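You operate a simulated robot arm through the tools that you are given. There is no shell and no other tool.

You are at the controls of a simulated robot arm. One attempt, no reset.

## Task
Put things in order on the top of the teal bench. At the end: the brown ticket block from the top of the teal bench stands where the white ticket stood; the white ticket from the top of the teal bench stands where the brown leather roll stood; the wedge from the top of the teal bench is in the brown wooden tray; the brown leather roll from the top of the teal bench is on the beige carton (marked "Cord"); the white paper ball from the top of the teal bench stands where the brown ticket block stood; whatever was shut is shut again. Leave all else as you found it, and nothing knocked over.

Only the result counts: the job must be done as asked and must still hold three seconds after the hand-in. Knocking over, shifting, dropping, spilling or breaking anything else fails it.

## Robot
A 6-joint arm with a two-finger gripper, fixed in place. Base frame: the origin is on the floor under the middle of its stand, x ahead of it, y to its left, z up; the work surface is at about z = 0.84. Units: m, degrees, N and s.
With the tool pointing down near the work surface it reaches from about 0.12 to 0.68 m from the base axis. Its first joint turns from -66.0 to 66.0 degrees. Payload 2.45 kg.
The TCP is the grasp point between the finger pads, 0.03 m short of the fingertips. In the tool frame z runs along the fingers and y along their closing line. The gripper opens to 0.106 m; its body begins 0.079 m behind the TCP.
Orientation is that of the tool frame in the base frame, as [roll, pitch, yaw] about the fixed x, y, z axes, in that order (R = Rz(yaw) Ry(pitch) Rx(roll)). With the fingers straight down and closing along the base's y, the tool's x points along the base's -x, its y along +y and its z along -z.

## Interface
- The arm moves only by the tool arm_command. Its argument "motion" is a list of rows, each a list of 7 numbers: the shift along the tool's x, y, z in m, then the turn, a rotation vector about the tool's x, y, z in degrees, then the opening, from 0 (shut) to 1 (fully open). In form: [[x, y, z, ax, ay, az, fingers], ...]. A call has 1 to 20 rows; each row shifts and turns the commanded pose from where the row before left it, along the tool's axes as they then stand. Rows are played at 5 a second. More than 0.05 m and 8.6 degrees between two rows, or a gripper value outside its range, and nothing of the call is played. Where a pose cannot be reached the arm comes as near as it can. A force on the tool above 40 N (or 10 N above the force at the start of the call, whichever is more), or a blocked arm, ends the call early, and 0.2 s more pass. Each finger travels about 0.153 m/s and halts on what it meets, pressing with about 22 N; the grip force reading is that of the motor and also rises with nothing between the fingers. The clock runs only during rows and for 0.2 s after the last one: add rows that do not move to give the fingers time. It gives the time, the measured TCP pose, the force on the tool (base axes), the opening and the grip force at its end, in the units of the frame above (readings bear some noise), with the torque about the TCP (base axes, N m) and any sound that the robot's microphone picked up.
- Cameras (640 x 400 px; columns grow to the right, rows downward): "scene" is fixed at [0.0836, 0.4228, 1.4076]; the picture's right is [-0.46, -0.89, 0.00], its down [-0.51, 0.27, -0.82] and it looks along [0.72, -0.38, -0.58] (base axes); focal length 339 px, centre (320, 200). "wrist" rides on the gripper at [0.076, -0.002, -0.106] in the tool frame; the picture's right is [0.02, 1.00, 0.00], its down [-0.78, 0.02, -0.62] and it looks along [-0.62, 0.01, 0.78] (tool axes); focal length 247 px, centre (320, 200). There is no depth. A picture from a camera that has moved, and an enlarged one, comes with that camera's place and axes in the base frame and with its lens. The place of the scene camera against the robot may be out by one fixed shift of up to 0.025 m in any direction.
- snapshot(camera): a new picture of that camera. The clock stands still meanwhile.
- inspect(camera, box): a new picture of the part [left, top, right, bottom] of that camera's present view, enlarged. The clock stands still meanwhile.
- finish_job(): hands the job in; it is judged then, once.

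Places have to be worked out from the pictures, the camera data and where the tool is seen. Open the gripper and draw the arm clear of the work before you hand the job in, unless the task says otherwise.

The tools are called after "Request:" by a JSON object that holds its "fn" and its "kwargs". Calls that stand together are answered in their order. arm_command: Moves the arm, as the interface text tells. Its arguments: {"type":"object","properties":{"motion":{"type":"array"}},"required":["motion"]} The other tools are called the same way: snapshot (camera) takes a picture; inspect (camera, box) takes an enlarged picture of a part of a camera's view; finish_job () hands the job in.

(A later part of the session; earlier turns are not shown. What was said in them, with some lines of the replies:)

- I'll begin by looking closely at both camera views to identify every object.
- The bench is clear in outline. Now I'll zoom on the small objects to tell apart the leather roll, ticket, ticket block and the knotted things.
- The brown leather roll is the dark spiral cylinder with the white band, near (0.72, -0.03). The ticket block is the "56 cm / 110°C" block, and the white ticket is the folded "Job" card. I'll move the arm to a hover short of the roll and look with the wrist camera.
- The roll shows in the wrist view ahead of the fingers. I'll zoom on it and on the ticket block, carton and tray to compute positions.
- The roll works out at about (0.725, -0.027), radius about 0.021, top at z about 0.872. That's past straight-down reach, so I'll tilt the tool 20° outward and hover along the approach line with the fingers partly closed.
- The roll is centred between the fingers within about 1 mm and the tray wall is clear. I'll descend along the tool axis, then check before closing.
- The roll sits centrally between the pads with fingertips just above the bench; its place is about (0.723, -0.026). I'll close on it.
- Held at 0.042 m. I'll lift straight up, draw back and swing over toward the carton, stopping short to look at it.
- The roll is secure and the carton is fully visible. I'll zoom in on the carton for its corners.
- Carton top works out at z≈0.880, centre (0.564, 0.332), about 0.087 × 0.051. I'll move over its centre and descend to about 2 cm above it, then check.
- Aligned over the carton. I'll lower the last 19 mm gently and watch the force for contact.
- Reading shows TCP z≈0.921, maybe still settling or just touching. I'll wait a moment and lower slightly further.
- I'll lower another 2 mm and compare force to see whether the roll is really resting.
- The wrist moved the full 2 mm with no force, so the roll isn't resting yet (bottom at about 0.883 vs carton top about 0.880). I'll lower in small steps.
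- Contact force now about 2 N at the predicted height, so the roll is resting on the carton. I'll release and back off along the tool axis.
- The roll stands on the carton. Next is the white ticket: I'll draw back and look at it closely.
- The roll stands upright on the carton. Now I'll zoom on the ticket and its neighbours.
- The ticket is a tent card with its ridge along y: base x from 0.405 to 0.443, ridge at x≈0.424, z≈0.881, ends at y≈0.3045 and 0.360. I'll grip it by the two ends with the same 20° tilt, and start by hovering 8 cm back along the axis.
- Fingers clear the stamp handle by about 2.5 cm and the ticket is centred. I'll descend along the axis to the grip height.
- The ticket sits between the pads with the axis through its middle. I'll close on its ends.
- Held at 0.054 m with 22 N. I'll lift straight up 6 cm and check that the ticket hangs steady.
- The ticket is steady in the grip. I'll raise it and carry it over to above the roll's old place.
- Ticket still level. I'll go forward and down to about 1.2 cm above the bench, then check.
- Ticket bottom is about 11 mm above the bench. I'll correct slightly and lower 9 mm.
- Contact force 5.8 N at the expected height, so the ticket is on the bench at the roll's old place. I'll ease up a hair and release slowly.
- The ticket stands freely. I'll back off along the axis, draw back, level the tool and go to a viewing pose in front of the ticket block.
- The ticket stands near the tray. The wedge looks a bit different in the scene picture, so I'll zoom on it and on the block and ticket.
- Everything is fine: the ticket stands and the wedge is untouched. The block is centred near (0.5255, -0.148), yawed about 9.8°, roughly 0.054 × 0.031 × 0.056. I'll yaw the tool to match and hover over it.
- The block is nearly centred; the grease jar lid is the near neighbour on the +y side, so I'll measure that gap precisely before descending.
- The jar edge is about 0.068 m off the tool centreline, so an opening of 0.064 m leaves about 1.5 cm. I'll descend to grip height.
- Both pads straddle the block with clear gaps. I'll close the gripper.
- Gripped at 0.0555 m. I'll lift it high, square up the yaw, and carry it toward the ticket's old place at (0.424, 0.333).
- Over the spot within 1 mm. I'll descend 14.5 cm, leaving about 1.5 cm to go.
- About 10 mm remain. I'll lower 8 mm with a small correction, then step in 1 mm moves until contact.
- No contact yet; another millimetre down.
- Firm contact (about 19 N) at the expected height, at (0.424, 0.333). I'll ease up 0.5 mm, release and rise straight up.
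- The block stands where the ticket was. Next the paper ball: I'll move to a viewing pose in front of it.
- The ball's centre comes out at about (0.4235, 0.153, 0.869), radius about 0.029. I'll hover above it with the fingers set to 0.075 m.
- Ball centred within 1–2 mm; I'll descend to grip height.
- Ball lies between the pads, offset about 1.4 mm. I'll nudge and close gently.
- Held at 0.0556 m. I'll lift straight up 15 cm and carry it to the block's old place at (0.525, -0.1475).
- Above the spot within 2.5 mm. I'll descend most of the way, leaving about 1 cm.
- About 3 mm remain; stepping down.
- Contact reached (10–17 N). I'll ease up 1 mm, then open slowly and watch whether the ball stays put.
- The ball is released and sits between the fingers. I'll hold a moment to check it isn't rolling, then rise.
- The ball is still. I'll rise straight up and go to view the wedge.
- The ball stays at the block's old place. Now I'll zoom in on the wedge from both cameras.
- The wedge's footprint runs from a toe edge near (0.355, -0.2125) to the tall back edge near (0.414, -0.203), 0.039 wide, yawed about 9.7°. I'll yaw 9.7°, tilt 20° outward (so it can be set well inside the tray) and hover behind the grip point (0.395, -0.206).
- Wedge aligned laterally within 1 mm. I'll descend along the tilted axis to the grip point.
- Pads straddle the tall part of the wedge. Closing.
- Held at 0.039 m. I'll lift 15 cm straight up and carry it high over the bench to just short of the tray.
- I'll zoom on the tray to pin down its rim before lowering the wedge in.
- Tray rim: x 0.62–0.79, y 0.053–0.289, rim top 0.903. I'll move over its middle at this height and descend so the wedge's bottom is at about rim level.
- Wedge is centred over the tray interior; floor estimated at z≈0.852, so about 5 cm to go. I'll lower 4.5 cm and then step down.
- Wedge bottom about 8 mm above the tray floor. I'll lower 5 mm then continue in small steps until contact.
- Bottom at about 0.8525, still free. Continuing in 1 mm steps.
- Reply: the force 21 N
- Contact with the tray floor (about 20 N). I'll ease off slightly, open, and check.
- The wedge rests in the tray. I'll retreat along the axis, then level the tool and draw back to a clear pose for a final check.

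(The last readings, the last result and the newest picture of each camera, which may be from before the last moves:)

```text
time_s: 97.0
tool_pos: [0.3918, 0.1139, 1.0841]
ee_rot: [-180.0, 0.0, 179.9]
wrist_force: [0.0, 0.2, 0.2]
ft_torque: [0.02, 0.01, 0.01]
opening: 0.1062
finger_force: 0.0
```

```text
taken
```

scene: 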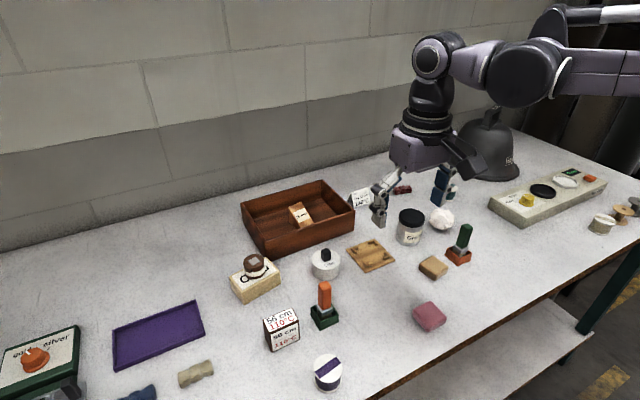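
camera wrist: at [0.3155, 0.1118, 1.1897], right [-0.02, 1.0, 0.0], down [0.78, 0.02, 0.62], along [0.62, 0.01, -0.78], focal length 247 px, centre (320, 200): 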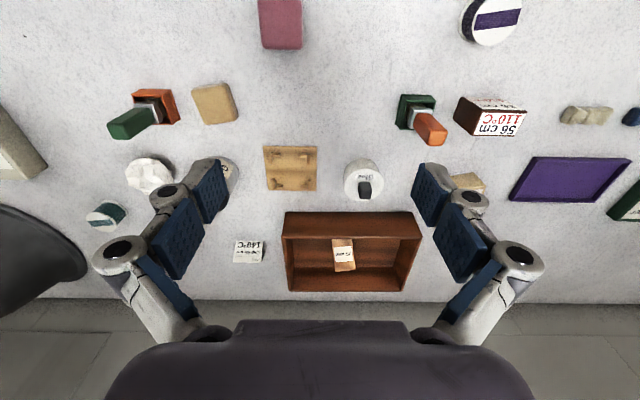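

All five objects are in place. I'll raise the arm back to its start pose with the gripper open and do a last close check.

Request:
{"fn": "arm_command", "kwargs": {"motion": [[0.0313, -0.0097, -0.027, 0, 0, 0, 1], [0.0313, -0.0097, -0.027, 0, 0, 0, 1], [0.0313, -0.0097, -0.027, 0, 0, 0, 1], [0, 0, 0, 0, 0, 0, 1], [0, 0, 0, 0, 0, 0, 1]]}}

Request:
{"fn": "snapshot", "kwargs": {"camera": "scene"}}

Request:
{"fn": "inspect", "kwargs": {"camera": "scene", "box": [220, 160, 420, 285]}}

Request:
{"fn": "inspect", "kwargs": {"camera": "scene", "box": [220, 260, 460, 400]}}

Request:
{"fn": "inspect", "kwargs": {"camera": "scene", "box": [380, 160, 640, 322]}}

```text
time_s: 98.2
tool_pos: [0.2968, 0.0863, 1.1684]
ee_rot: [179.9, 0.0, -180.0]
wrist_force: [0.4, 0.7, -0.7]
ft_torque: [0.04, 0.01, 0.03]
opening: 0.1059
finger_force: 0.1
```

```text
taken
```

scene: 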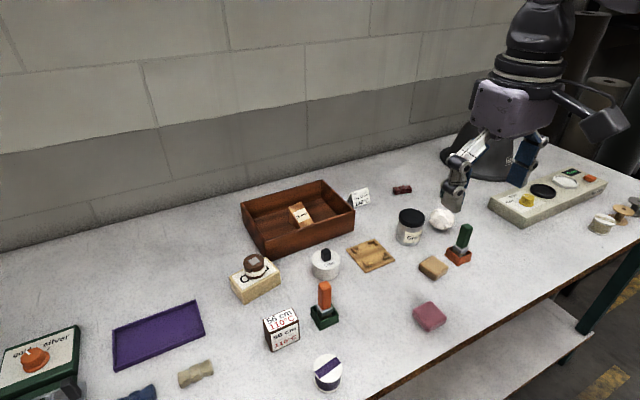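

```text
3.20 times, centred on (320, 222) of scene
camera zoom: at [0.0836, 0.4228, 1.4076], right [-0.46, -0.89, 0.0], down [-0.51, 0.27, -0.82], along [0.72, -0.38, -0.58], focal length 1085 px, centre (320, 128)
```

zoom: 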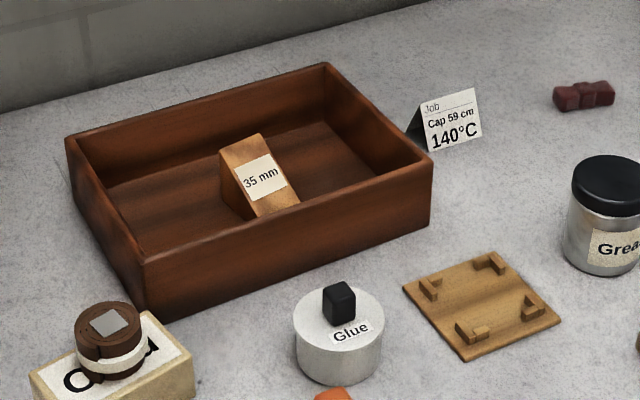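

```text
2.67 times, centred on (340, 330) of scene
camera zoom: at [0.0836, 0.4228, 1.4076], right [-0.46, -0.89, 0.0], down [-0.51, 0.27, -0.82], along [0.72, -0.38, -0.58], focal length 904 px, centre (267, -147)
```

zoom: 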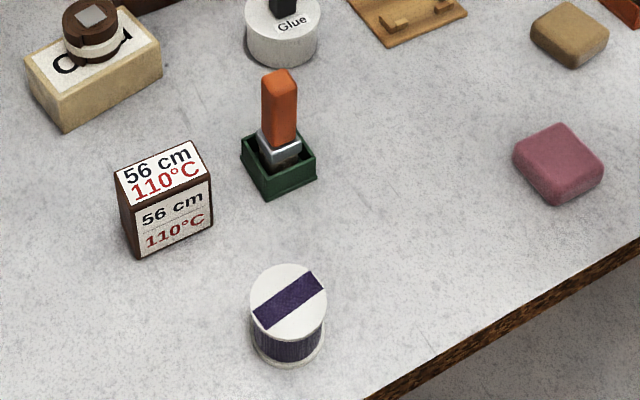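

```text
2.46 times, centred on (510, 241) of scene
camera zoom: at [0.0836, 0.4228, 1.4076], right [-0.46, -0.89, 0.0], down [-0.51, 0.27, -0.82], along [0.72, -0.38, -0.58], focal length 834 px, centre (-148, 99)
```

zoom: 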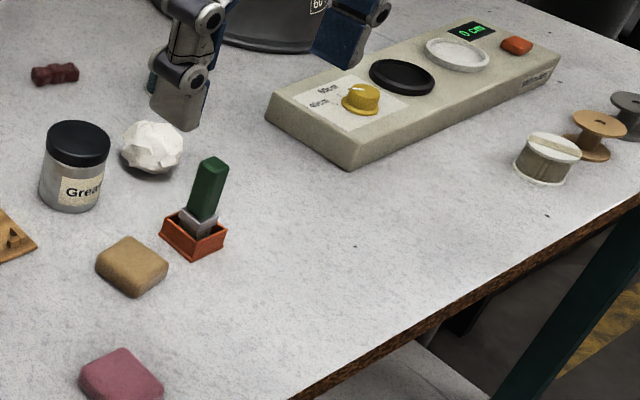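

Final pictures show the roll on the carton, the ticket at the roll's place, the block at the ticket's place, the ball at the block's place and the wedge in the tray. Every other object looks unmoved and nothing was opened; the gripper is open and the arm is clear, so I hand in the job.

Request:
{"fn": "finish_job", "kwargs": {}}

```text
The job is handed in.
```

The job is handed in, with all five objects where you asked in the final pictures. I haven't seen the verdict.

- **Leather roll:** it stands upright on the "Cord" carton.
- **White ticket:** it stands where the leather roll was.
- **Ticket block:** it stands where the white ticket was, squared to the bench rather than at its original slight angle.
- **Paper ball:** it sits where the ticket block was. I watched it for about a second after release and it did not roll.
- **Wedge:** it lies near the middle of the brown wooden tray.

By my measurements from the wrist camera, each swapped object is within a few millimetres of the old spot. Comparing the first and last pictures, everything else looks unmoved and nothing was knocked over. I opened nothing, so there was nothing to shut again. The arm is back at its start pose with the gripper open.
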